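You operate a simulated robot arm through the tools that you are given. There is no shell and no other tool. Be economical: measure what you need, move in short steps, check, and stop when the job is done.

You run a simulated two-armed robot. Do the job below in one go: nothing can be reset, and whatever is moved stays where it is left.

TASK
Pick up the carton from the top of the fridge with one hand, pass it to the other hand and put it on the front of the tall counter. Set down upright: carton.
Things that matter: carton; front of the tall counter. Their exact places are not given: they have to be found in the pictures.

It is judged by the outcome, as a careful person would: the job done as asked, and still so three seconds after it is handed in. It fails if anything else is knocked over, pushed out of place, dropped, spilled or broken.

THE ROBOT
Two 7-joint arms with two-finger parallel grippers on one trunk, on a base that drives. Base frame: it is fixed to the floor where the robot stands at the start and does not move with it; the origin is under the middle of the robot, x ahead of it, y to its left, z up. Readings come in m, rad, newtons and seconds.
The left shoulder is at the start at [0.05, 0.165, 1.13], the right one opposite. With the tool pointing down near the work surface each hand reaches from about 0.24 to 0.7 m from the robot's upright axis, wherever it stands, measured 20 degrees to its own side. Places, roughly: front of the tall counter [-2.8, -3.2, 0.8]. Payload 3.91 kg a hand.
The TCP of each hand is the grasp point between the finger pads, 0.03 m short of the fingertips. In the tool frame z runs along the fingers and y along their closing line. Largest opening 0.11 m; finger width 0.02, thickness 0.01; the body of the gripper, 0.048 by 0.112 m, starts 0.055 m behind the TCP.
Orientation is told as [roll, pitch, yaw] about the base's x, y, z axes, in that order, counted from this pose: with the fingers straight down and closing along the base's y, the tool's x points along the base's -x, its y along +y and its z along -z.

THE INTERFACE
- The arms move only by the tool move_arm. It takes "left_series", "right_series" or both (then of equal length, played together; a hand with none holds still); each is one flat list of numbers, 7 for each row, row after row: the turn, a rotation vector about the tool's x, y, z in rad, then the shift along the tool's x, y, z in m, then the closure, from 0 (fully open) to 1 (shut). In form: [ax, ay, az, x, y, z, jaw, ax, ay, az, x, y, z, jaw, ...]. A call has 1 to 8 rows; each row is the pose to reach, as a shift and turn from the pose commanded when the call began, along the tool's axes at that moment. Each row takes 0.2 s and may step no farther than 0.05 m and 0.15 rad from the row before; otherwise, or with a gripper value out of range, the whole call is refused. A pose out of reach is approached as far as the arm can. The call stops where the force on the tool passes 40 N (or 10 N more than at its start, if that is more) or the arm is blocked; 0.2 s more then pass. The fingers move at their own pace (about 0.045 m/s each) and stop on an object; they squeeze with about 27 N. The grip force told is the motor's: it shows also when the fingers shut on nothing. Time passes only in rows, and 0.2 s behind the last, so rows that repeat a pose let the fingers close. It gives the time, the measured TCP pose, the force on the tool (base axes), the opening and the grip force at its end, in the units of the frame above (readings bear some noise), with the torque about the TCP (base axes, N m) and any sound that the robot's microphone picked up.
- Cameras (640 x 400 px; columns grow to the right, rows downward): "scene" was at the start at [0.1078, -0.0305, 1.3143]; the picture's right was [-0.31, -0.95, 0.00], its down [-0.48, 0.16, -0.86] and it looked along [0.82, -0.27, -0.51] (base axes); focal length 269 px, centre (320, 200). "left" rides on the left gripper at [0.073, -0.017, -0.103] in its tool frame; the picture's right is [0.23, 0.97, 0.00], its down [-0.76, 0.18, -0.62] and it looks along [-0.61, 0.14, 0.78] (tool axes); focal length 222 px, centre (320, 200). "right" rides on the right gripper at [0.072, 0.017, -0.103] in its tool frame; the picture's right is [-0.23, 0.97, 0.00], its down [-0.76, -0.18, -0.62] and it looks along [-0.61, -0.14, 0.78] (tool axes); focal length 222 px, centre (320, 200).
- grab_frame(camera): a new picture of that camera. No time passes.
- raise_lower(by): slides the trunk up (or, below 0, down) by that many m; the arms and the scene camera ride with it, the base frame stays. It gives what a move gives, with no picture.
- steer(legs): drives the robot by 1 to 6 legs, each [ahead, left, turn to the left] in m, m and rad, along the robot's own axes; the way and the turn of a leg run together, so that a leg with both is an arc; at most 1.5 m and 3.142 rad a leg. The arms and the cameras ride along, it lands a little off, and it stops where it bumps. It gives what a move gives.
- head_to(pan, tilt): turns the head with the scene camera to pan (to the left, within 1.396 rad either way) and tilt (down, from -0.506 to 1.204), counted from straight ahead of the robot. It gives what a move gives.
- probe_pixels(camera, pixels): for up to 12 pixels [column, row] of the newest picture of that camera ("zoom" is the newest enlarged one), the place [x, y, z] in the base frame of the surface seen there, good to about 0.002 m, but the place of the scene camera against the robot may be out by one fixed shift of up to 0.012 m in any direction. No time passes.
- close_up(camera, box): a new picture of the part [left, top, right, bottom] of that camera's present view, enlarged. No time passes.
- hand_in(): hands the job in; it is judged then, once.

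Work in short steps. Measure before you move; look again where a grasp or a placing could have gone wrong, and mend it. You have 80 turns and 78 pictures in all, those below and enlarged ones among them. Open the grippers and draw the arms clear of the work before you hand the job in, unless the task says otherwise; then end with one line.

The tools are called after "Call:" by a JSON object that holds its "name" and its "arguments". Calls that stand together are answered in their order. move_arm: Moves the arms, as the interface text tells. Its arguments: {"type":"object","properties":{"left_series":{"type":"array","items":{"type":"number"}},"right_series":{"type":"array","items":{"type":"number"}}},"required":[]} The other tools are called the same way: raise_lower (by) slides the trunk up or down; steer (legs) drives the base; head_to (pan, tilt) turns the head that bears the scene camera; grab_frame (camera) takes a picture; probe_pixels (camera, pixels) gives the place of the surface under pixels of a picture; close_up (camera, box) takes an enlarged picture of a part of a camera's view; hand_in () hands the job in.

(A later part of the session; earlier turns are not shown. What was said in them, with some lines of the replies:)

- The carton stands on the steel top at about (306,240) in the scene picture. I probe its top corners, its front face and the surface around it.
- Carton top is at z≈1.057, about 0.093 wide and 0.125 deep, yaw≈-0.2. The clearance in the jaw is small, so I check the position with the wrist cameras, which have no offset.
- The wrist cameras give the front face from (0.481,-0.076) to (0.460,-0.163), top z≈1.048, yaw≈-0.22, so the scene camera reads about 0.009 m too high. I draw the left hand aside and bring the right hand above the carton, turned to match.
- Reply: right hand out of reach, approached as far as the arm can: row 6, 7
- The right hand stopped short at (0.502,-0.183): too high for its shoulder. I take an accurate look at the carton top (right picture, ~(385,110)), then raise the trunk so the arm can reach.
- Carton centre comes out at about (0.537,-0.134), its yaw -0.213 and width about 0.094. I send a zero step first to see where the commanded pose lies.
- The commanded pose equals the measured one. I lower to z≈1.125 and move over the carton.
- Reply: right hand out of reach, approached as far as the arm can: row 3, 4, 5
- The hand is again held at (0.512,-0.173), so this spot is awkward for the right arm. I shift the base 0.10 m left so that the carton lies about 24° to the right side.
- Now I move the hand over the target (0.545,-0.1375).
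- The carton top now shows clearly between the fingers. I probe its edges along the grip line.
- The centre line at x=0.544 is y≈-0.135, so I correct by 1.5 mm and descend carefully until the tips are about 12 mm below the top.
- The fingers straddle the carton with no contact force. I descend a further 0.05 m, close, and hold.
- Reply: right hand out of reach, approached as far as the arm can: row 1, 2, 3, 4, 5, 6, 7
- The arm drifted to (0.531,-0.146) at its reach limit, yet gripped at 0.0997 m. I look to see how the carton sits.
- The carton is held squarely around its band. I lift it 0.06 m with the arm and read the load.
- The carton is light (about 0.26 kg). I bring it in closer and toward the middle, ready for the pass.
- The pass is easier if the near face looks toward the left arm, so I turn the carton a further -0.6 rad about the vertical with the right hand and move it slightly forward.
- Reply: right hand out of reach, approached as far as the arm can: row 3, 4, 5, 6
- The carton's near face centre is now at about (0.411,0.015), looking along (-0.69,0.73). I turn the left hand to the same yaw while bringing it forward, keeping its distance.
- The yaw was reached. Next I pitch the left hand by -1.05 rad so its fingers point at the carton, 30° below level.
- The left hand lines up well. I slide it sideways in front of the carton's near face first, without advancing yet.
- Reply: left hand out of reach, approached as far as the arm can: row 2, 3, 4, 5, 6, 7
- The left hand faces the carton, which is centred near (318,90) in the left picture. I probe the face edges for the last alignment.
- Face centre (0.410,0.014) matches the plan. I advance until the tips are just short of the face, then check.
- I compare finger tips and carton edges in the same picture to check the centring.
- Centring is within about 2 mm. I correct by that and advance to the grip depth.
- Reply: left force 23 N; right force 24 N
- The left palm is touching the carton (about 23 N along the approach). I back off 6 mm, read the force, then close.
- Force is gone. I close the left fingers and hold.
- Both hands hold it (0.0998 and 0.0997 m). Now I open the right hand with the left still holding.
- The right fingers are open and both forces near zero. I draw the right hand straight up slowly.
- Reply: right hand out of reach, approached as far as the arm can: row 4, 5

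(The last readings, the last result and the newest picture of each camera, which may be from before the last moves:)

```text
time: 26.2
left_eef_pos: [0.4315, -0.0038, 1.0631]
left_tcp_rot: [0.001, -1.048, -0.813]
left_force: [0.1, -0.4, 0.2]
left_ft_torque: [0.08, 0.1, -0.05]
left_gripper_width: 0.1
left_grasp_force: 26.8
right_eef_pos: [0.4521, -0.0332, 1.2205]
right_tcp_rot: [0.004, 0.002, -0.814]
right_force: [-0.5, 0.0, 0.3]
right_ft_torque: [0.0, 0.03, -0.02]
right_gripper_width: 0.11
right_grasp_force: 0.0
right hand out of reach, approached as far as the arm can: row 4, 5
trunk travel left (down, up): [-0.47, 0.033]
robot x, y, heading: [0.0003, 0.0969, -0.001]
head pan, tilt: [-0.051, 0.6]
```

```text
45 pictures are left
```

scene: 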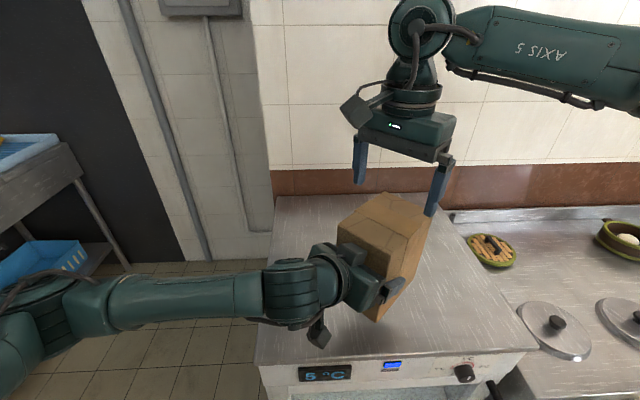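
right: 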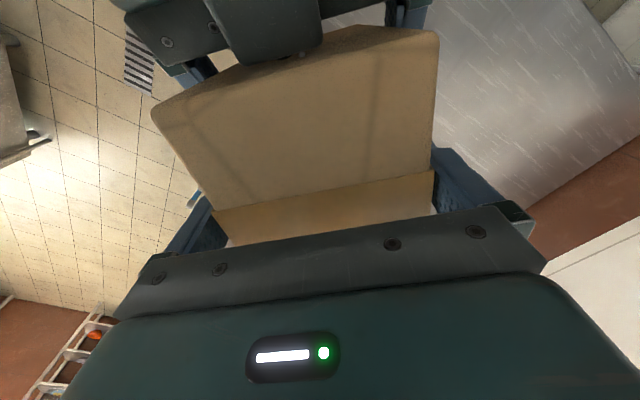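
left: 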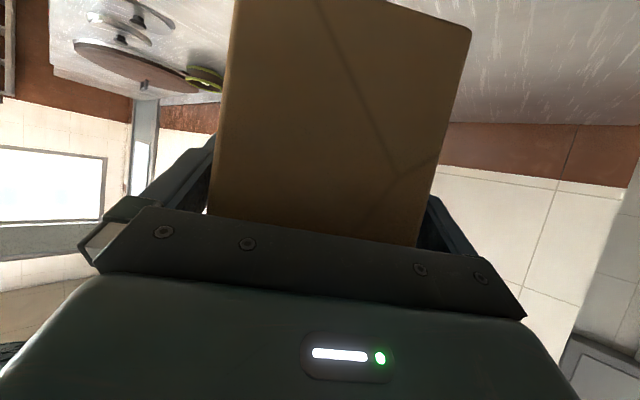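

The left hand holds the carton alone, upright. I draw the right hand aside to the right and look around for the way to the tall counter.

Call:
{"name": "move_arm", "arguments": {"right_series": [0, 0, -0.1, -0.018, -0.035, 0, 0, 0, 0, -0.2, -0.036, -0.07, 0, 0, 0, 0, -0.3, -0.054, -0.105, 0, 0, 0, 0, -0.4, -0.072, -0.14, 0, 0, 0, 0, -0.5, -0.09, -0.175, 0, 0, 0, 0, -0.6, -0.105, -0.209, 0, 0, 0, 0, -0.6, -0.105, -0.209, 0, 0]}}

Call:
{"name": "head_to", "arguments": {"pan": -1.396, "tilt": 0.35}}

Call:
{"name": "grab_frame", "arguments": {"camera": "scene"}}

Call:
{"name": "head_to", "arguments": {"pan": 1.396, "tilt": 0.35}}

Call:
{"name": "grab_frame", "arguments": {"camera": "scene"}}

```text
time: 27.8
left_eef_pos: [0.4319, -0.004, 1.0642]
left_tcp_rot: [-0.002, -1.046, -0.812]
left_force: [-0.1, -0.4, -0.2]
left_ft_torque: [0.1, 0.08, -0.02]
left_gripper_width: 0.0999
left_grasp_force: 26.8
right_eef_pos: [0.3735, -0.2566, 1.2191]
right_tcp_rot: [0.003, -0.001, -0.211]
right_force: [0.1, 0.3, -0.4]
right_ft_torque: [-0.01, 0.01, 0.04]
right_gripper_width: 0.1099
right_grasp_force: 0.1
trunk travel left (down, up): [-0.47, 0.033]
robot x, y, heading: [0.0021, 0.0957, 0.003]
head pan, tilt: [-0.051, 0.6]
```

```text
time: 29.3
left_eef_pos: [0.4307, -0.0043, 1.0641]
left_tcp_rot: [0.002, -1.049, -0.813]
left_force: [-0.7, -0.9, -0.4]
left_ft_torque: [0.08, 0.11, 0.01]
left_gripper_width: 0.0998
left_grasp_force: 26.7
right_eef_pos: [0.3745, -0.256, 1.2209]
right_tcp_rot: [0.001, 0.0, -0.212]
right_force: [0.5, -0.2, -0.1]
right_ft_torque: [-0.01, -0.02, 0.01]
right_gripper_width: 0.1099
right_grasp_force: 0.0
trunk travel left (down, up): [-0.47, 0.033]
robot x, y, heading: [0.0019, 0.099, 0.003]
head pan, tilt: [-1.396, 0.351]
```

```text
44 pictures are left
```

scene: 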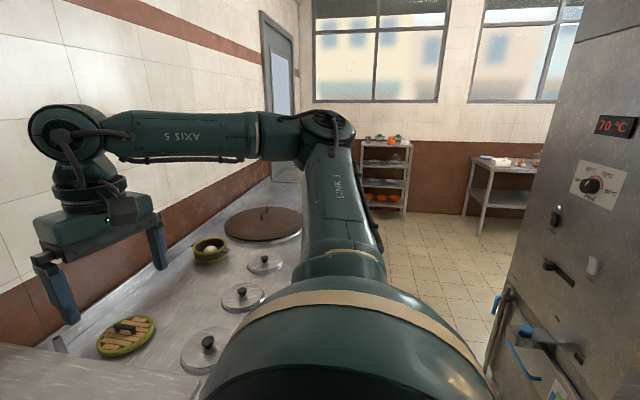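

```text
time: 31.8
left_eef_pos: [0.4315, -0.0052, 1.064]
left_tcp_rot: [-0.001, -1.046, -0.813]
left_force: [1.1, -0.7, 0.1]
left_ft_torque: [0.11, 0.07, 0.0]
left_gripper_width: 0.0997
left_grasp_force: 27.1
right_eef_pos: [0.3732, -0.2556, 1.2195]
right_tcp_rot: [0.002, -0.001, -0.212]
right_force: [0.0, 0.0, -0.5]
right_ft_torque: [-0.01, 0.0, 0.0]
right_gripper_width: 0.1098
right_grasp_force: 0.1
trunk travel left (down, up): [-0.47, 0.033]
robot x, y, heading: [-0.0003, 0.0955, 0.003]
head pan, tilt: [1.396, 0.351]
```

```text
43 pictures are left
```

scene: 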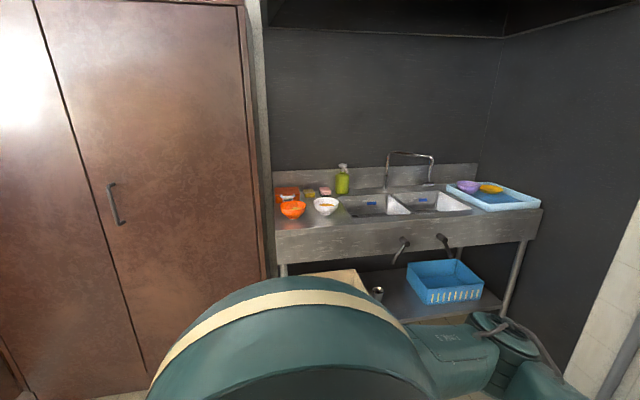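

To my right an aisle runs along the stove row, with a tall heated cabinet on its other side. I look that way again and measure the aisle.

Call:
{"name": "head_to", "arguments": {"pan": -1.396, "tilt": 0.5}}

Call:
{"name": "grab_frame", "arguments": {"camera": "scene"}}

Call:
{"name": "probe_pixels", "arguments": {"camera": "scene", "pixels": [[480, 320], [500, 250], [530, 100], [560, 300], [600, 200], [430, 220], [390, 170], [490, 140], [560, 120], [380, 90], [205, 215], [265, 165]]}}

```text
time: 34.2
left_eef_pos: [0.4319, -0.0042, 1.0636]
left_tcp_rot: [-0.001, -1.048, -0.814]
left_force: [0.1, -0.9, 0.1]
left_ft_torque: [0.06, 0.12, -0.03]
left_gripper_width: 0.1001
left_grasp_force: 27.1
right_eef_pos: [0.3735, -0.2553, 1.2195]
right_tcp_rot: [0.0, -0.001, -0.214]
right_force: [-0.6, -0.4, 0.2]
right_ft_torque: [-0.01, 0.03, -0.03]
right_gripper_width: 0.1101
right_grasp_force: 0.0
trunk travel left (down, up): [-0.47, 0.033]
robot x, y, heading: [-0.0004, 0.0967, -0.0]
head pan, tilt: [-1.396, 0.499]
```

```text
42 pictures are left
```

scene: 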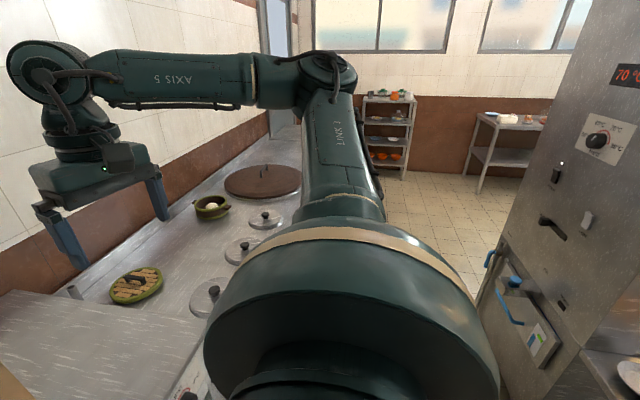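

```text
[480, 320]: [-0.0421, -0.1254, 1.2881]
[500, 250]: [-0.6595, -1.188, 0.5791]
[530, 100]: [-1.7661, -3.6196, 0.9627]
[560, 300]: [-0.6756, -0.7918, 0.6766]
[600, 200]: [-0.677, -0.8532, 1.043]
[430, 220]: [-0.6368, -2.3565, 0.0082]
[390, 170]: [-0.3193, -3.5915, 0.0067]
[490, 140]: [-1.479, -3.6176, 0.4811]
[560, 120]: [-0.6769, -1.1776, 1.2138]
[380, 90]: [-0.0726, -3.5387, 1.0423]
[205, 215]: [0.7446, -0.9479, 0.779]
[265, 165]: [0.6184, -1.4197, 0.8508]
```

The cabinet's face is at x≈-0.68 and ends near y≈-1.23; beyond it the room is open. The carton's bottom (z≈0.98) is above the stove items, so I strafe right along the aisle.

Call:
{"name": "steer", "arguments": {"legs": [[-0.06, -0.8, 0], [0, -0.8, 0]]}}

Call:
{"name": "grab_frame", "arguments": {"camera": "scene"}}

Call:
{"name": "close_up", "arguments": {"camera": "left", "box": [0, 0, 640, 400]}}

```text
time: 48.7
left_eef_pos: [0.3523, -1.6243, 1.064]
left_tcp_rot: [-0.001, -1.047, -0.834]
left_force: [0.0, -0.2, -0.6]
left_ft_torque: [0.13, 0.07, -0.02]
left_gripper_width: 0.0996
left_grasp_force: 26.8
right_eef_pos: [0.2895, -1.8732, 1.2206]
right_tcp_rot: [0.003, 0.0, -0.232]
right_force: [-1.0, -0.5, -0.1]
right_ft_torque: [0.0, -0.04, 0.05]
right_gripper_width: 0.1101
right_grasp_force: 0.0
trunk travel left (down, up): [-0.47, 0.033]
robot x, y, heading: [-0.0764, -1.516, -0.02]
head pan, tilt: [-1.396, 0.499]
```

```text
41 pictures are left
```

scene: 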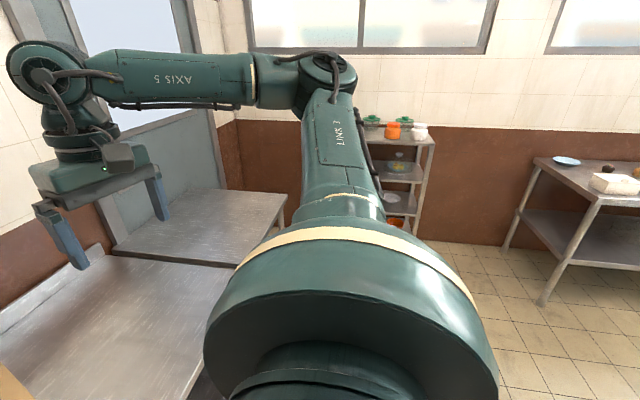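

```text
1.00 times, centred on (320, 200) of left (not enlarged: the box is as wide or as high as the picture)
```

zoom: 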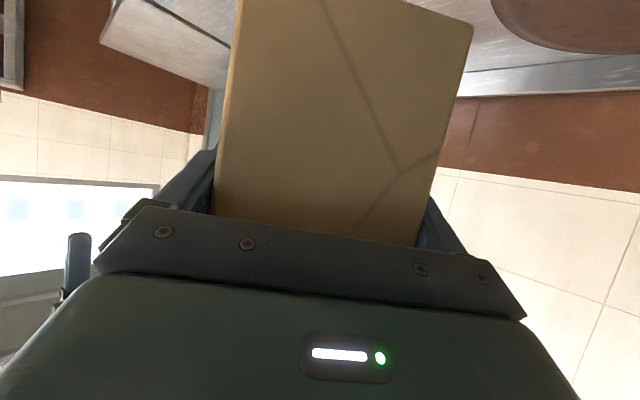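

The carton rides steadily. I move a little farther from the cabinet corner and turn right to face the far side of the room.

Call:
{"name": "steer", "arguments": {"legs": [[-0.1, -0.3, 0], [0, 0, -1.3]]}}

Call:
{"name": "head_to", "arguments": {"pan": -1.2, "tilt": 0.3}}

Call:
{"name": "grab_frame", "arguments": {"camera": "scene"}}

```text
time: 55.1
left_eef_pos: [-0.1746, -2.2503, 1.0632]
left_tcp_rot: [-0.001, -1.047, -2.133]
left_force: [-0.3, -0.6, 0.1]
left_ft_torque: [0.12, -0.11, 0.0]
left_gripper_width: 0.0998
left_grasp_force: 27.3
right_eef_pos: [-0.4342, -2.2577, 1.2203]
right_tcp_rot: [0.001, -0.002, -1.533]
right_force: [-0.8, 0.5, -0.9]
right_ft_torque: [0.02, 0.0, 0.0]
right_gripper_width: 0.1097
right_grasp_force: 0.2
trunk travel left (down, up): [-0.47, 0.033]
robot x, y, heading: [-0.1824, -1.806, -1.321]
head pan, tilt: [-1.396, 0.499]
```

```text
time: 55.9
left_eef_pos: [-0.1751, -2.2491, 1.0639]
left_tcp_rot: [0.001, -1.047, -2.131]
left_force: [-0.7, 0.6, -0.1]
left_ft_torque: [0.13, -0.08, 0.0]
left_gripper_width: 0.1
left_grasp_force: 27.1
right_eef_pos: [-0.4332, -2.2558, 1.2195]
right_tcp_rot: [0.002, 0.0, -1.532]
right_force: [0.1, 0.1, 0.3]
right_ft_torque: [0.0, 0.02, 0.05]
right_gripper_width: 0.1104
right_grasp_force: 0.1
trunk travel left (down, up): [-0.47, 0.033]
robot x, y, heading: [-0.1866, -1.8047, -1.316]
head pan, tilt: [-1.201, 0.3]
```

```text
39 pictures are left
```

scene: 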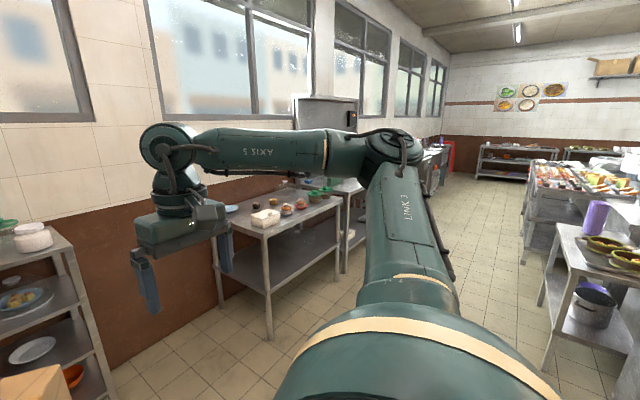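

Tables stand along the window wall. I probe a few surfaces to tell which is the tall counter near (-2.8,-3.2).

Call:
{"name": "probe_pixels", "arguments": {"camera": "scene", "pixels": [[265, 220], [318, 208], [325, 115], [345, 185], [350, 215], [335, 182], [432, 155], [440, 180], [528, 250], [600, 190], [555, 250], [232, 207]]}}

Call:
{"name": "close_up", "arguments": {"camera": "scene", "box": [280, 80, 480, 280]}}

```text
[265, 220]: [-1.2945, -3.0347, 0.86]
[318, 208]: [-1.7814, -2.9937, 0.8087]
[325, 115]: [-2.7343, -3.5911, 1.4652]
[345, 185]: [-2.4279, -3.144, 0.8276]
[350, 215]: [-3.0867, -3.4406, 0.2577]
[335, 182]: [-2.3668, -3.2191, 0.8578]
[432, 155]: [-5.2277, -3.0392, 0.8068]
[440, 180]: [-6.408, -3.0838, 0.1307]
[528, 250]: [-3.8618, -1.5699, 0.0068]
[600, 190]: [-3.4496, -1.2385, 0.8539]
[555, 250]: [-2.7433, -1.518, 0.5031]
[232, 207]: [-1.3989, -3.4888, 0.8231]
```

```text
2.00 times, centred on (380, 180) of scene
```

zoom: 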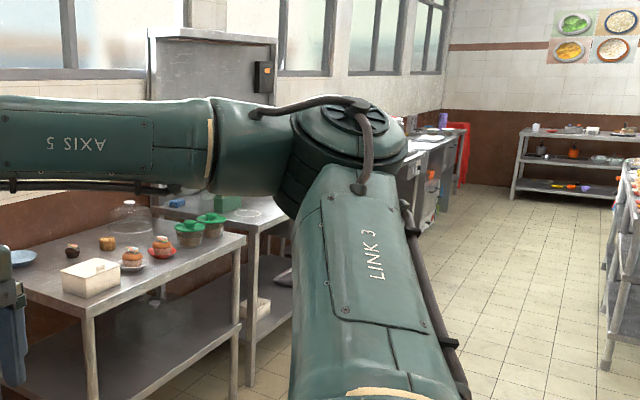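

The counter behind the first table begins near x≈-2.0 at y≈-3.1. I turn to face the window wall, move to the mid-aisle (y≈-2.1) and strafe toward it.

Call:
{"name": "steer", "arguments": {"legs": [[0, 0, -0.255], [0.28, 0, 0], [0, -1.4, 0]]}}

Call:
{"name": "head_to", "arguments": {"pan": -0.6, "tilt": 0.4}}

Call:
{"name": "grab_frame", "arguments": {"camera": "scene"}}

```text
time: 71.1
left_eef_pos: [-1.7248, -2.5165, 1.0633]
left_tcp_rot: [0.0, -1.048, -2.386]
left_force: [-0.3, 0.8, -0.3]
left_ft_torque: [0.1, -0.09, -0.01]
left_gripper_width: 0.1001
left_grasp_force: 27.6
right_eef_pos: [-1.9758, -2.458, 1.2202]
right_tcp_rot: [0.001, -0.001, -1.784]
right_force: [0.6, 0.1, 0.4]
right_ft_torque: [-0.01, 0.0, -0.05]
right_gripper_width: 0.1101
right_grasp_force: 0.1
trunk travel left (down, up): [-0.47, 0.033]
robot x, y, heading: [-1.6231, -2.0892, -1.572]
head pan, tilt: [-1.201, 0.3]
```

```text
time: 72.1
left_eef_pos: [-1.725, -2.5175, 1.0631]
left_tcp_rot: [0.002, -1.047, -2.385]
left_force: [-0.1, 0.4, -0.4]
left_ft_torque: [0.1, -0.07, -0.03]
left_gripper_width: 0.1001
left_grasp_force: 27.1
right_eef_pos: [-1.9764, -2.4586, 1.2197]
right_tcp_rot: [0.002, -0.003, -1.784]
right_force: [0.0, 0.2, -0.4]
right_ft_torque: [-0.02, 0.0, -0.04]
right_gripper_width: 0.1097
right_grasp_force: 0.0
trunk travel left (down, up): [-0.47, 0.033]
robot x, y, heading: [-1.6258, -2.0853, -1.572]
head pan, tilt: [-0.6, 0.4]
```

```text
37 pictures are left
```

scene: 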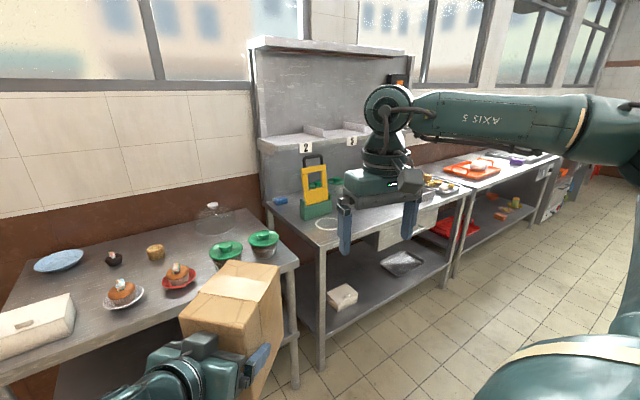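

The tall counter is the one with the high back panel and numbered shelf, at (350,200). I strafe further and look at its front zone.

Call:
{"name": "steer", "arguments": {"legs": [[0, -0.95, 0]]}}

Call:
{"name": "head_to", "arguments": {"pan": -0.1, "tilt": 0.5}}

Call:
{"name": "grab_frame", "arguments": {"camera": "scene"}}

```text
time: 80.7
left_eef_pos: [-2.6701, -2.5207, 1.062]
left_tcp_rot: [-0.001, -1.046, -2.378]
left_force: [-0.4, 0.2, -0.1]
left_ft_torque: [0.12, -0.1, 0.0]
left_gripper_width: 0.1
left_grasp_force: 26.7
right_eef_pos: [-2.9209, -2.4651, 1.22]
right_tcp_rot: [0.001, -0.003, -1.775]
right_force: [0.8, 0.3, 0.7]
right_ft_torque: [0.0, -0.02, 0.03]
right_gripper_width: 0.1098
right_grasp_force: 0.1
trunk travel left (down, up): [-0.47, 0.033]
robot x, y, heading: [-2.5702, -2.0897, -1.566]
head pan, tilt: [-0.6, 0.4]
```

```text
time: 81.7
left_eef_pos: [-2.6687, -2.5212, 1.0626]
left_tcp_rot: [-0.001, -1.048, -2.379]
left_force: [-0.8, -0.7, -0.6]
left_ft_torque: [0.1, -0.08, 0.0]
left_gripper_width: 0.0999
left_grasp_force: 26.9
right_eef_pos: [-2.9218, -2.4651, 1.2197]
right_tcp_rot: [0.002, -0.002, -1.778]
right_force: [0.0, 0.8, 0.0]
right_ft_torque: [0.03, 0.01, 0.01]
right_gripper_width: 0.1102
right_grasp_force: 0.1
trunk travel left (down, up): [-0.47, 0.033]
robot x, y, heading: [-2.5705, -2.0889, -1.563]
head pan, tilt: [-0.099, 0.499]
```

```text
36 pictures are left
```

scene: 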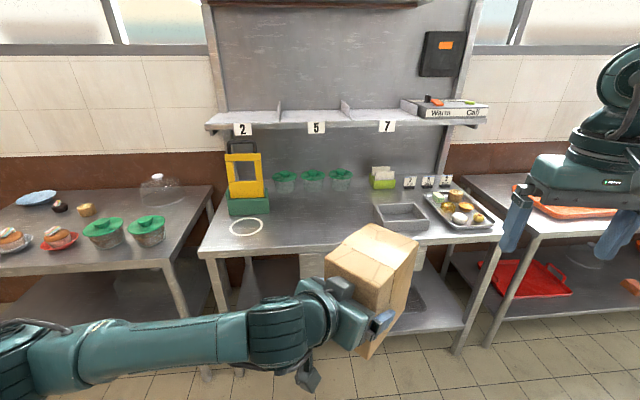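

The counter's front middle is free, between the white ring (246,227) and the trays (400,217). I probe the surface, the edge, the items and the overhead shelf.

Call:
{"name": "probe_pixels", "arguments": {"camera": "scene", "pixels": [[205, 256], [290, 248], [300, 225], [265, 230], [245, 210], [375, 218], [400, 212], [440, 240], [490, 238], [310, 127], [420, 236], [320, 190]]}}

Call:
{"name": "close_up", "arguments": {"camera": "scene", "box": [190, 110, 510, 310]}}

```text
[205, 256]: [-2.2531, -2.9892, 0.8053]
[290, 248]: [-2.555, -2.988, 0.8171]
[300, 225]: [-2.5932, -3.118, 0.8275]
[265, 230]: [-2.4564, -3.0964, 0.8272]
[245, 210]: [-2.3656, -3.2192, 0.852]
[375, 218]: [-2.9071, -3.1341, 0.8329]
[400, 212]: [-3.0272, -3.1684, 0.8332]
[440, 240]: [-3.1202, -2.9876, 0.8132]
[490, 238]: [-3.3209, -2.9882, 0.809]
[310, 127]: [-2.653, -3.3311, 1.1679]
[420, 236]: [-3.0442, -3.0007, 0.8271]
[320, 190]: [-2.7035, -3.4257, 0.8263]
```

```text
2.00 times, centred on (350, 210) of scene
```

zoom: 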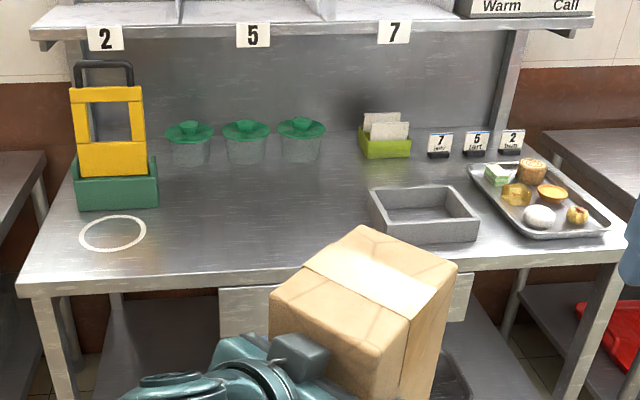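

The counter spans x -2.25…-3.32 with its front edge at y≈-2.99, and a free spot is around (-2.72,-3.10). I measure the held carton in the same camera for its height and tilt, then drive ahead.

Call:
{"name": "probe_pixels", "arguments": {"camera": "scene", "pixels": [[372, 228], [417, 242], [390, 287], [330, 258], [372, 255], [364, 353], [408, 300], [400, 320], [414, 250]]}}

Call:
{"name": "steer", "arguments": {"legs": [[0.4, -0.03, 0]]}}

Call:
{"name": "grab_frame", "arguments": {"camera": "scene"}}

```text
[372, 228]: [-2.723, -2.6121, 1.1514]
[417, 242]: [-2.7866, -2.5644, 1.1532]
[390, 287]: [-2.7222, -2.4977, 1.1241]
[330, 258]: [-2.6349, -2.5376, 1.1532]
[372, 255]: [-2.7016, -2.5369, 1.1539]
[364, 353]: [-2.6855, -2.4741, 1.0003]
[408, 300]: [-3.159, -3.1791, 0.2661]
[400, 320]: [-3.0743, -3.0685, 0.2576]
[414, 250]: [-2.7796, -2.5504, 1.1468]
```

```text
time: 84.2
left_eef_pos: [-2.7015, -2.9241, 1.0623]
left_tcp_rot: [-0.001, -1.046, -2.385]
left_force: [-1.2, -0.3, -0.3]
left_ft_torque: [0.07, -0.08, -0.03]
left_gripper_width: 0.1001
left_grasp_force: 26.6
right_eef_pos: [-2.9527, -2.8667, 1.2194]
right_tcp_rot: [0.003, -0.001, -1.785]
right_force: [-0.6, 0.7, -0.3]
right_ft_torque: [0.01, 0.02, 0.05]
right_gripper_width: 0.1098
right_grasp_force: 0.1
trunk travel left (down, up): [-0.47, 0.033]
robot x, y, heading: [-2.5989, -2.4948, -1.573]
head pan, tilt: [-0.099, 0.499]
```

```text
34 pictures are left
```

scene: 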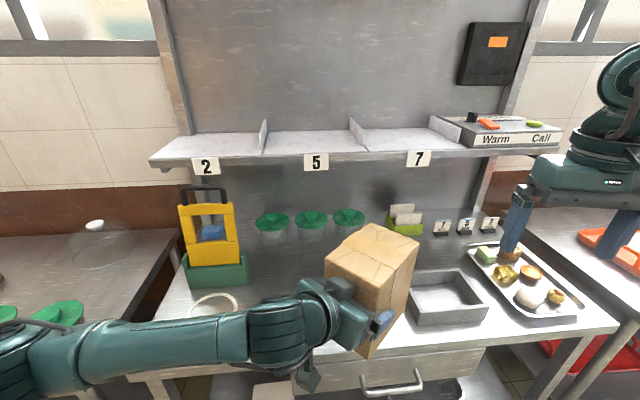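

The carton is level (top corners within 2 mm), with 0.156 m from its bottom to the counter. I drive 0.08 m more and reach the rest with the arm.

Call:
{"name": "steer", "arguments": {"legs": [[0.08, 0, 0]]}}

```text
time: 85.2
left_eef_pos: [-2.7017, -3.0079, 1.062]
left_tcp_rot: [-0.002, -1.045, -2.382]
left_force: [-0.1, -0.4, 1.3]
left_ft_torque: [0.09, -0.09, -0.02]
left_gripper_width: 0.0997
left_grasp_force: 27.1
right_eef_pos: [-2.9528, -2.9494, 1.2191]
right_tcp_rot: [0.001, 0.001, -1.787]
right_force: [0.7, 0.5, -0.3]
right_ft_torque: [-0.02, -0.02, -0.01]
right_gripper_width: 0.11
right_grasp_force: 0.1
trunk travel left (down, up): [-0.47, 0.033]
robot x, y, heading: [-2.5997, -2.5788, -1.573]
head pan, tilt: [-0.099, 0.499]
```

I reach 0.08 m further onto the counter with the left arm.

Call:
{"name": "move_arm", "arguments": {"left_series": [0, 0, 0, -0.0092, 0.0193, 0.0159, 1, 0, 0, 0, -0.0184, 0.0387, 0.0319, 1, 0, 0, 0, -0.0276, 0.058, 0.0478, 1, 0, 0, 0, -0.0276, 0.058, 0.0478, 1]}}

Call:
{"name": "grab_frame", "arguments": {"camera": "scene"}}

```text
time: 86.2
left_eef_pos: [-2.7004, -3.0852, 1.0619]
left_tcp_rot: [0.002, -1.046, -2.386]
left_force: [-0.4, -0.4, 0.1]
left_ft_torque: [0.09, -0.09, 0.02]
left_gripper_width: 0.0998
left_grasp_force: 27.2
right_eef_pos: [-2.9527, -2.9484, 1.2203]
right_tcp_rot: [0.003, -0.003, -1.787]
right_force: [0.0, -0.3, 0.1]
right_ft_torque: [-0.05, -0.01, 0.0]
right_gripper_width: 0.1102
right_grasp_force: 0.0
trunk travel left (down, up): [-0.47, 0.033]
robot x, y, heading: [-2.6, -2.5754, -1.571]
head pan, tilt: [-0.099, 0.499]
```

```text
33 pictures are left
```

scene: 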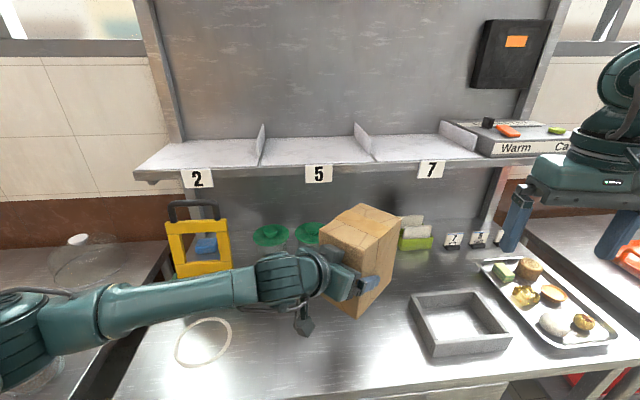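

The carton is over the target. Before lowering I check the left forearm and the grey tray against the carton's footprint.

Call:
{"name": "probe_pixels", "arguments": {"camera": "scene", "pixels": [[20, 340], [100, 310], [200, 290], [80, 250], [35, 375], [413, 300], [440, 350], [420, 325], [357, 314], [420, 370], [305, 325], [205, 320]]}}

Call:
{"name": "head_to", "arguments": {"pan": 0.7, "tilt": 0.7}}

Call:
{"name": "grab_frame", "arguments": {"camera": "scene"}}

```text
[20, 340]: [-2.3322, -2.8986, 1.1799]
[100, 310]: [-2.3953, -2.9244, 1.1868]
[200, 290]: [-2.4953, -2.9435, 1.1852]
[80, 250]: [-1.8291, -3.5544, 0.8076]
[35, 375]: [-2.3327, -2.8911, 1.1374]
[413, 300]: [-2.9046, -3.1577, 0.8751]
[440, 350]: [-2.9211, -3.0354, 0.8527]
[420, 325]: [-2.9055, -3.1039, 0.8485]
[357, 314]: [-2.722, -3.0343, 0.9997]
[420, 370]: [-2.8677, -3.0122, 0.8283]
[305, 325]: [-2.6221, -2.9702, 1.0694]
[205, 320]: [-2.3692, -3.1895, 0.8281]
```

```text
time: 87.4
left_eef_pos: [-2.6995, -3.0859, 1.0602]
left_tcp_rot: [-0.001, -1.045, -2.383]
left_force: [0.7, 0.6, 0.2]
left_ft_torque: [0.08, -0.08, 0.01]
left_gripper_width: 0.0996
left_grasp_force: 26.7
right_eef_pos: [-2.9528, -2.9488, 1.2209]
right_tcp_rot: [0.003, -0.002, -1.786]
right_force: [0.5, -0.4, -0.2]
right_ft_torque: [0.0, -0.01, 0.02]
right_gripper_width: 0.1101
right_grasp_force: 0.0
trunk travel left (down, up): [-0.47, 0.033]
robot x, y, heading: [-2.6005, -2.5763, -1.574]
head pan, tilt: [0.7, 0.7]
```

```text
32 pictures are left
```

scene: 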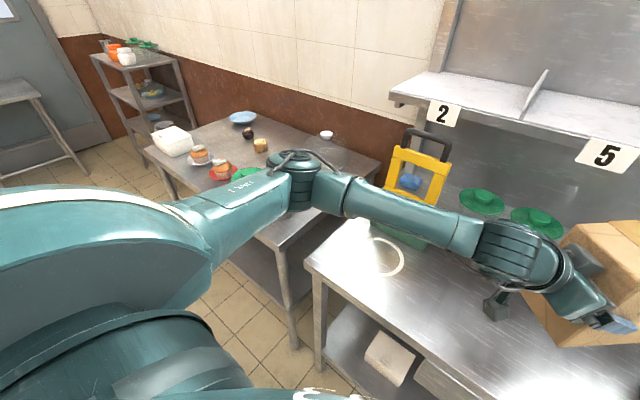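

The elbow passes near the green-lidded jars on the next table (245,175). I probe both.

Call:
{"name": "probe_pixels", "arguments": {"camera": "scene", "pixels": [[300, 165], [300, 205], [290, 190], [320, 205], [245, 174], [220, 170], [232, 178], [270, 225], [345, 200], [420, 135], [250, 220]]}}

Call:
{"name": "close_up", "arguments": {"camera": "scene", "box": [180, 120, 460, 295]}}

```text
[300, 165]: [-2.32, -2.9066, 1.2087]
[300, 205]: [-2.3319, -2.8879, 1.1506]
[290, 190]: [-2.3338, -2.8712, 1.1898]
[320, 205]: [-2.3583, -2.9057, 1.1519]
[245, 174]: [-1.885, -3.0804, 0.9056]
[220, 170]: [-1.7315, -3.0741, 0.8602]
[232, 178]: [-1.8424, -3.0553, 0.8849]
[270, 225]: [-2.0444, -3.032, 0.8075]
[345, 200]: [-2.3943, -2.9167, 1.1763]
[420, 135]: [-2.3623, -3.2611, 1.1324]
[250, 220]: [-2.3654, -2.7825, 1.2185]
```

```text
2.29 times, centred on (320, 208) of scene
```

zoom: 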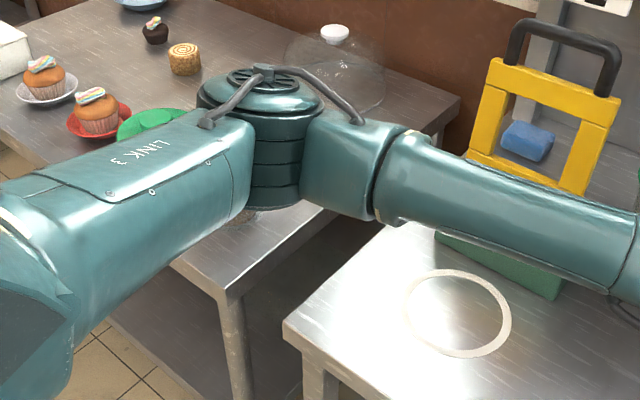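

The elbow stays clear of everything. I lower the trunk 0.14 m and check the remaining gap.

Call:
{"name": "raise_lower", "arguments": {"by": -0.14}}

Call:
{"name": "head_to", "arguments": {"pan": -0.1, "tilt": 0.6}}

Call:
{"name": "grab_frame", "arguments": {"camera": "scene"}}

Call:
{"name": "close_up", "arguments": {"camera": "scene", "box": [240, 150, 520, 400]}}

```text
time: 89.0
left_eef_pos: [-2.7005, -3.086, 0.9221]
left_tcp_rot: [0.0, -1.046, -2.385]
left_force: [0.8, -0.3, 0.7]
left_ft_torque: [0.1, -0.1, 0.01]
left_gripper_width: 0.0996
left_grasp_force: 27.3
right_eef_pos: [-2.9534, -2.948, 1.0802]
right_tcp_rot: [0.002, -0.001, -1.786]
right_force: [-0.6, 0.2, 0.1]
right_ft_torque: [0.02, 0.03, 0.01]
right_gripper_width: 0.1099
right_grasp_force: 0.0
trunk travel left (down, up): [-0.33, 0.173]
robot x, y, heading: [-2.6027, -2.5786, -1.567]
head pan, tilt: [0.7, 0.7]
```

```text
time: 90.2
left_eef_pos: [-2.7002, -3.0858, 0.921]
left_tcp_rot: [0.0, -1.045, -2.383]
left_force: [-0.7, -0.1, -0.5]
left_ft_torque: [0.07, -0.07, 0.02]
left_gripper_width: 0.1
left_grasp_force: 27.6
right_eef_pos: [-2.9521, -2.9483, 1.0804]
right_tcp_rot: [0.002, -0.003, -1.785]
right_force: [0.2, -0.7, 0.1]
right_ft_torque: [-0.03, 0.0, 0.02]
right_gripper_width: 0.1103
right_grasp_force: 0.1
trunk travel left (down, up): [-0.33, 0.173]
robot x, y, heading: [-2.597, -2.5736, -1.573]
head pan, tilt: [-0.099, 0.6]
```

```text
30 pictures are left
```

scene: 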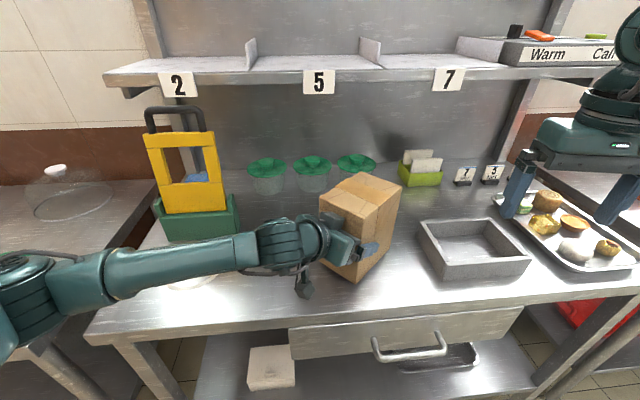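

```text
1.60 times, centred on (380, 275) of scene
```

zoom: 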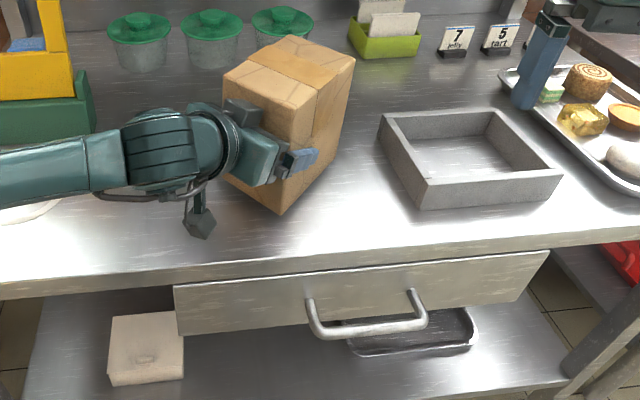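

Nearly down. I probe the carton's lowest corner and the counter beside it for the remaining gap.

Call:
{"name": "probe_pixels", "arguments": {"camera": "scene", "pixels": [[355, 279], [392, 222], [350, 292], [395, 240], [370, 260], [395, 190], [345, 205], [302, 292]]}}

```text
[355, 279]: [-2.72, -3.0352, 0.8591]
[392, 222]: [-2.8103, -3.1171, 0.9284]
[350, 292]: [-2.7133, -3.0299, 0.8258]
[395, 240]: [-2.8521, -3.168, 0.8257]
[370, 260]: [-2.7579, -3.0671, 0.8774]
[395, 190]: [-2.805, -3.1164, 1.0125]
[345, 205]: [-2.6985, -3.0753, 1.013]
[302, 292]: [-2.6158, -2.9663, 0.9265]
```

The gap is about 17 mm. I lower 13 mm and then feel for contact.

Call:
{"name": "raise_lower", "arguments": {"by": -0.013}}

Call:
{"name": "raise_lower", "arguments": {"by": -0.003}}

```text
time: 90.8
left_eef_pos: [-2.7012, -3.0855, 0.9088]
left_tcp_rot: [0.001, -1.046, -2.385]
left_force: [-0.1, 0.8, 0.5]
left_ft_torque: [0.08, -0.08, 0.0]
left_gripper_width: 0.0999
left_grasp_force: 27.4
right_eef_pos: [-2.9531, -2.9482, 1.0674]
right_tcp_rot: [0.001, -0.002, -1.786]
right_force: [0.1, -0.4, -0.7]
right_ft_torque: [-0.03, 0.06, -0.06]
right_gripper_width: 0.1098
right_grasp_force: 0.1
trunk travel left (down, up): [-0.317, 0.186]
robot x, y, heading: [-2.6014, -2.5785, -1.57]
head pan, tilt: [-0.099, 0.6]
```

```text
time: 91.3
left_eef_pos: [-2.7001, -3.0862, 0.9076]
left_tcp_rot: [0.0, -1.05, -2.385]
left_force: [1.1, -0.1, 1.9]
left_ft_torque: [-0.13, 0.52, 0.04]
left_gripper_width: 0.1
left_grasp_force: 26.3
right_eef_pos: [-2.9524, -2.9476, 1.0651]
right_tcp_rot: [0.002, -0.002, -1.785]
right_force: [-0.2, 0.5, -0.8]
right_ft_torque: [-0.03, -0.01, 0.02]
right_gripper_width: 0.11
right_grasp_force: 0.1
trunk travel left (down, up): [-0.314, 0.189]
robot x, y, heading: [-2.6011, -2.5768, -1.574]
head pan, tilt: [-0.099, 0.6]
```

First contact shows (torque 0.5 N m). I seat it by another 2 mm.

Call:
{"name": "raise_lower", "arguments": {"by": -0.002}}

Call:
{"name": "close_up", "arguments": {"camera": "scene", "box": [270, 160, 450, 320]}}

```text
time: 91.8
left_eef_pos: [-2.6996, -3.085, 0.9051]
left_tcp_rot: [0.003, -1.052, -2.387]
left_force: [5.3, 1.6, 11.1]
left_ft_torque: [-0.39, 0.93, -0.03]
left_gripper_width: 0.1001
left_grasp_force: 27.3
right_eef_pos: [-2.952, -2.9469, 1.0641]
right_tcp_rot: [0.002, -0.004, -1.786]
right_force: [0.3, 0.2, 0.3]
right_ft_torque: [-0.02, 0.02, 0.01]
right_gripper_width: 0.11
right_grasp_force: 0.1
trunk travel left (down, up): [-0.312, 0.191]
robot x, y, heading: [-2.6008, -2.5732, -1.574]
head pan, tilt: [-0.099, 0.6]
```

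```text
2.50 times, centred on (360, 240) of scene
```

zoom: 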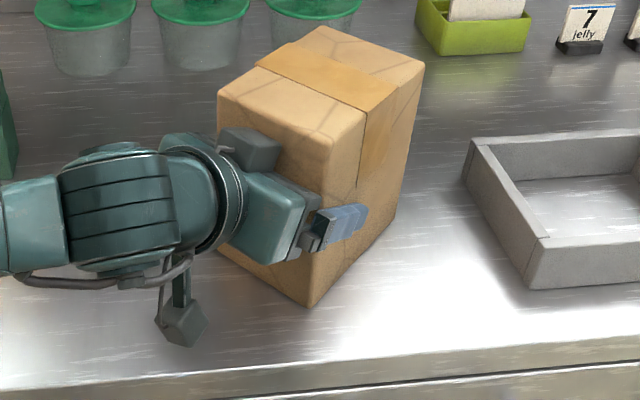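

The carton stands on the counter with 11 N pressing down. I open the left hand.

Call:
{"name": "move_arm", "arguments": {"left_series": [0, 0, 0, 0, 0, 0, 0, 0, 0, 0, 0, 0, 0, 0, 0, 0, 0, 0, 0, 0, 0]}}

Call:
{"name": "grab_frame", "arguments": {"camera": "left"}}

```text
time: 92.6
left_eef_pos: [-2.7005, -3.0853, 0.903]
left_tcp_rot: [0.001, -1.047, -2.387]
left_force: [0.0, 0.0, -0.1]
left_ft_torque: [-0.02, -0.01, 0.02]
left_gripper_width: 0.11
left_grasp_force: 0.1
right_eef_pos: [-2.9529, -2.948, 1.0629]
right_tcp_rot: [0.002, -0.002, -1.787]
right_force: [-0.1, 0.4, 0.9]
right_ft_torque: [0.01, -0.02, -0.01]
right_gripper_width: 0.1101
right_grasp_force: 0.0
trunk travel left (down, up): [-0.312, 0.191]
robot x, y, heading: [-2.6018, -2.5746, -1.573]
head pan, tilt: [-0.099, 0.6]
```

```text
27 pictures are left
```

left: 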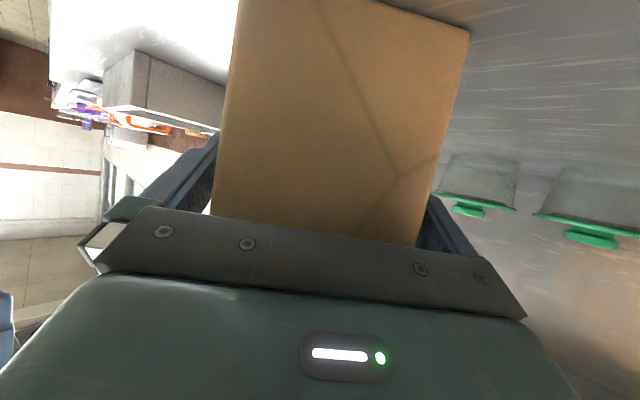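

All free. I withdraw the left hand straight back along its fingers.

Call:
{"name": "move_arm", "arguments": {"left_series": [0, 0, 0, 0, 0, -0.012, 0, 0, 0, 0, 0, 0, -0.03, 0, 0, 0, 0, 0, 0, -0.05, 0, 0, 0, 0, 0, 0, -0.07, 0, 0, 0, 0, 0, 0, -0.09, 0, 0, 0, 0, 0, 0, -0.11, 0, 0, 0, 0, 0, 0, -0.11, 0]}}

Call:
{"name": "grab_frame", "arguments": {"camera": "scene"}}

```text
time: 94.2
left_eef_pos: [-2.6296, -3.0195, 0.9597]
left_tcp_rot: [0.001, -1.047, -2.384]
left_force: [-0.3, -0.8, -0.6]
left_ft_torque: [0.04, 0.0, -0.03]
left_gripper_width: 0.1099
left_grasp_force: 0.1
right_eef_pos: [-2.9525, -2.9476, 1.0627]
right_tcp_rot: [0.001, -0.002, -1.786]
right_force: [-0.2, 0.0, 0.4]
right_ft_torque: [-0.04, -0.03, -0.02]
right_gripper_width: 0.1101
right_grasp_force: 0.1
trunk travel left (down, up): [-0.312, 0.191]
robot x, y, heading: [-2.5974, -2.5803, -1.574]
head pan, tilt: [-0.099, 0.6]
```

```text
26 pictures are left
```

scene: 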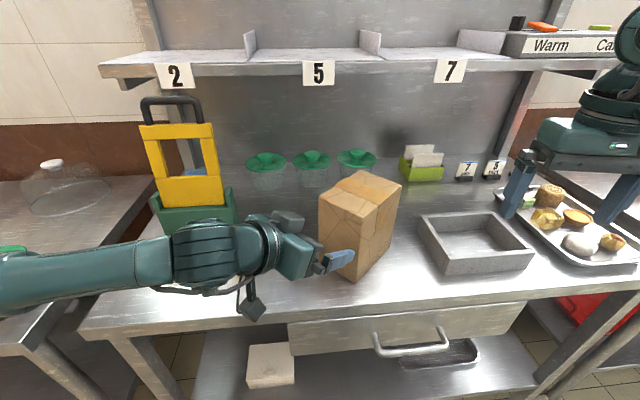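

The carton stands alone. I drive 0.4 m straight back so both arms are clear and check the result.

Call:
{"name": "steer", "arguments": {"legs": [[-0.4, 0, 0]]}}

Call:
{"name": "grab_frame", "arguments": {"camera": "scene"}}

```text
time: 96.7
left_eef_pos: [-2.626, -2.6214, 0.9591]
left_tcp_rot: [-0.001, -1.048, -2.366]
left_force: [0.0, 0.8, 0.3]
left_ft_torque: [0.01, 0.01, 0.0]
left_gripper_width: 0.1097
left_grasp_force: 0.0
right_eef_pos: [-2.9491, -2.5559, 1.0634]
right_tcp_rot: [0.002, -0.002, -1.768]
right_force: [-0.8, 0.4, 0.0]
right_ft_torque: [0.01, -0.01, -0.01]
right_gripper_width: 0.11
right_grasp_force: 0.1
trunk travel left (down, up): [-0.312, 0.191]
robot x, y, heading: [-2.606, -2.1742, -1.555]
head pan, tilt: [-0.099, 0.6]
```

```text
25 pictures are left
```

scene: 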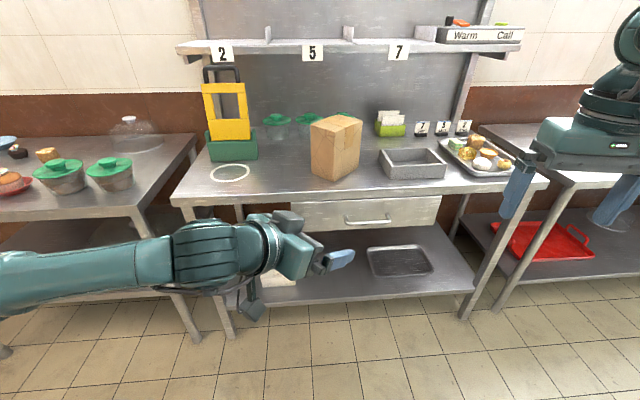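

The carton stands upright at the front of the counter (335,148). Nothing else has moved, and both grippers are open and clear, so I hand in.

Call:
{"name": "hand_in", "arguments": {}}

```text
The job is handed in.
```

The carton was picked up with the right hand, passed to the left hand in the air, and set upright on the front of the tall counter; nothing else was disturbed in the last picture.
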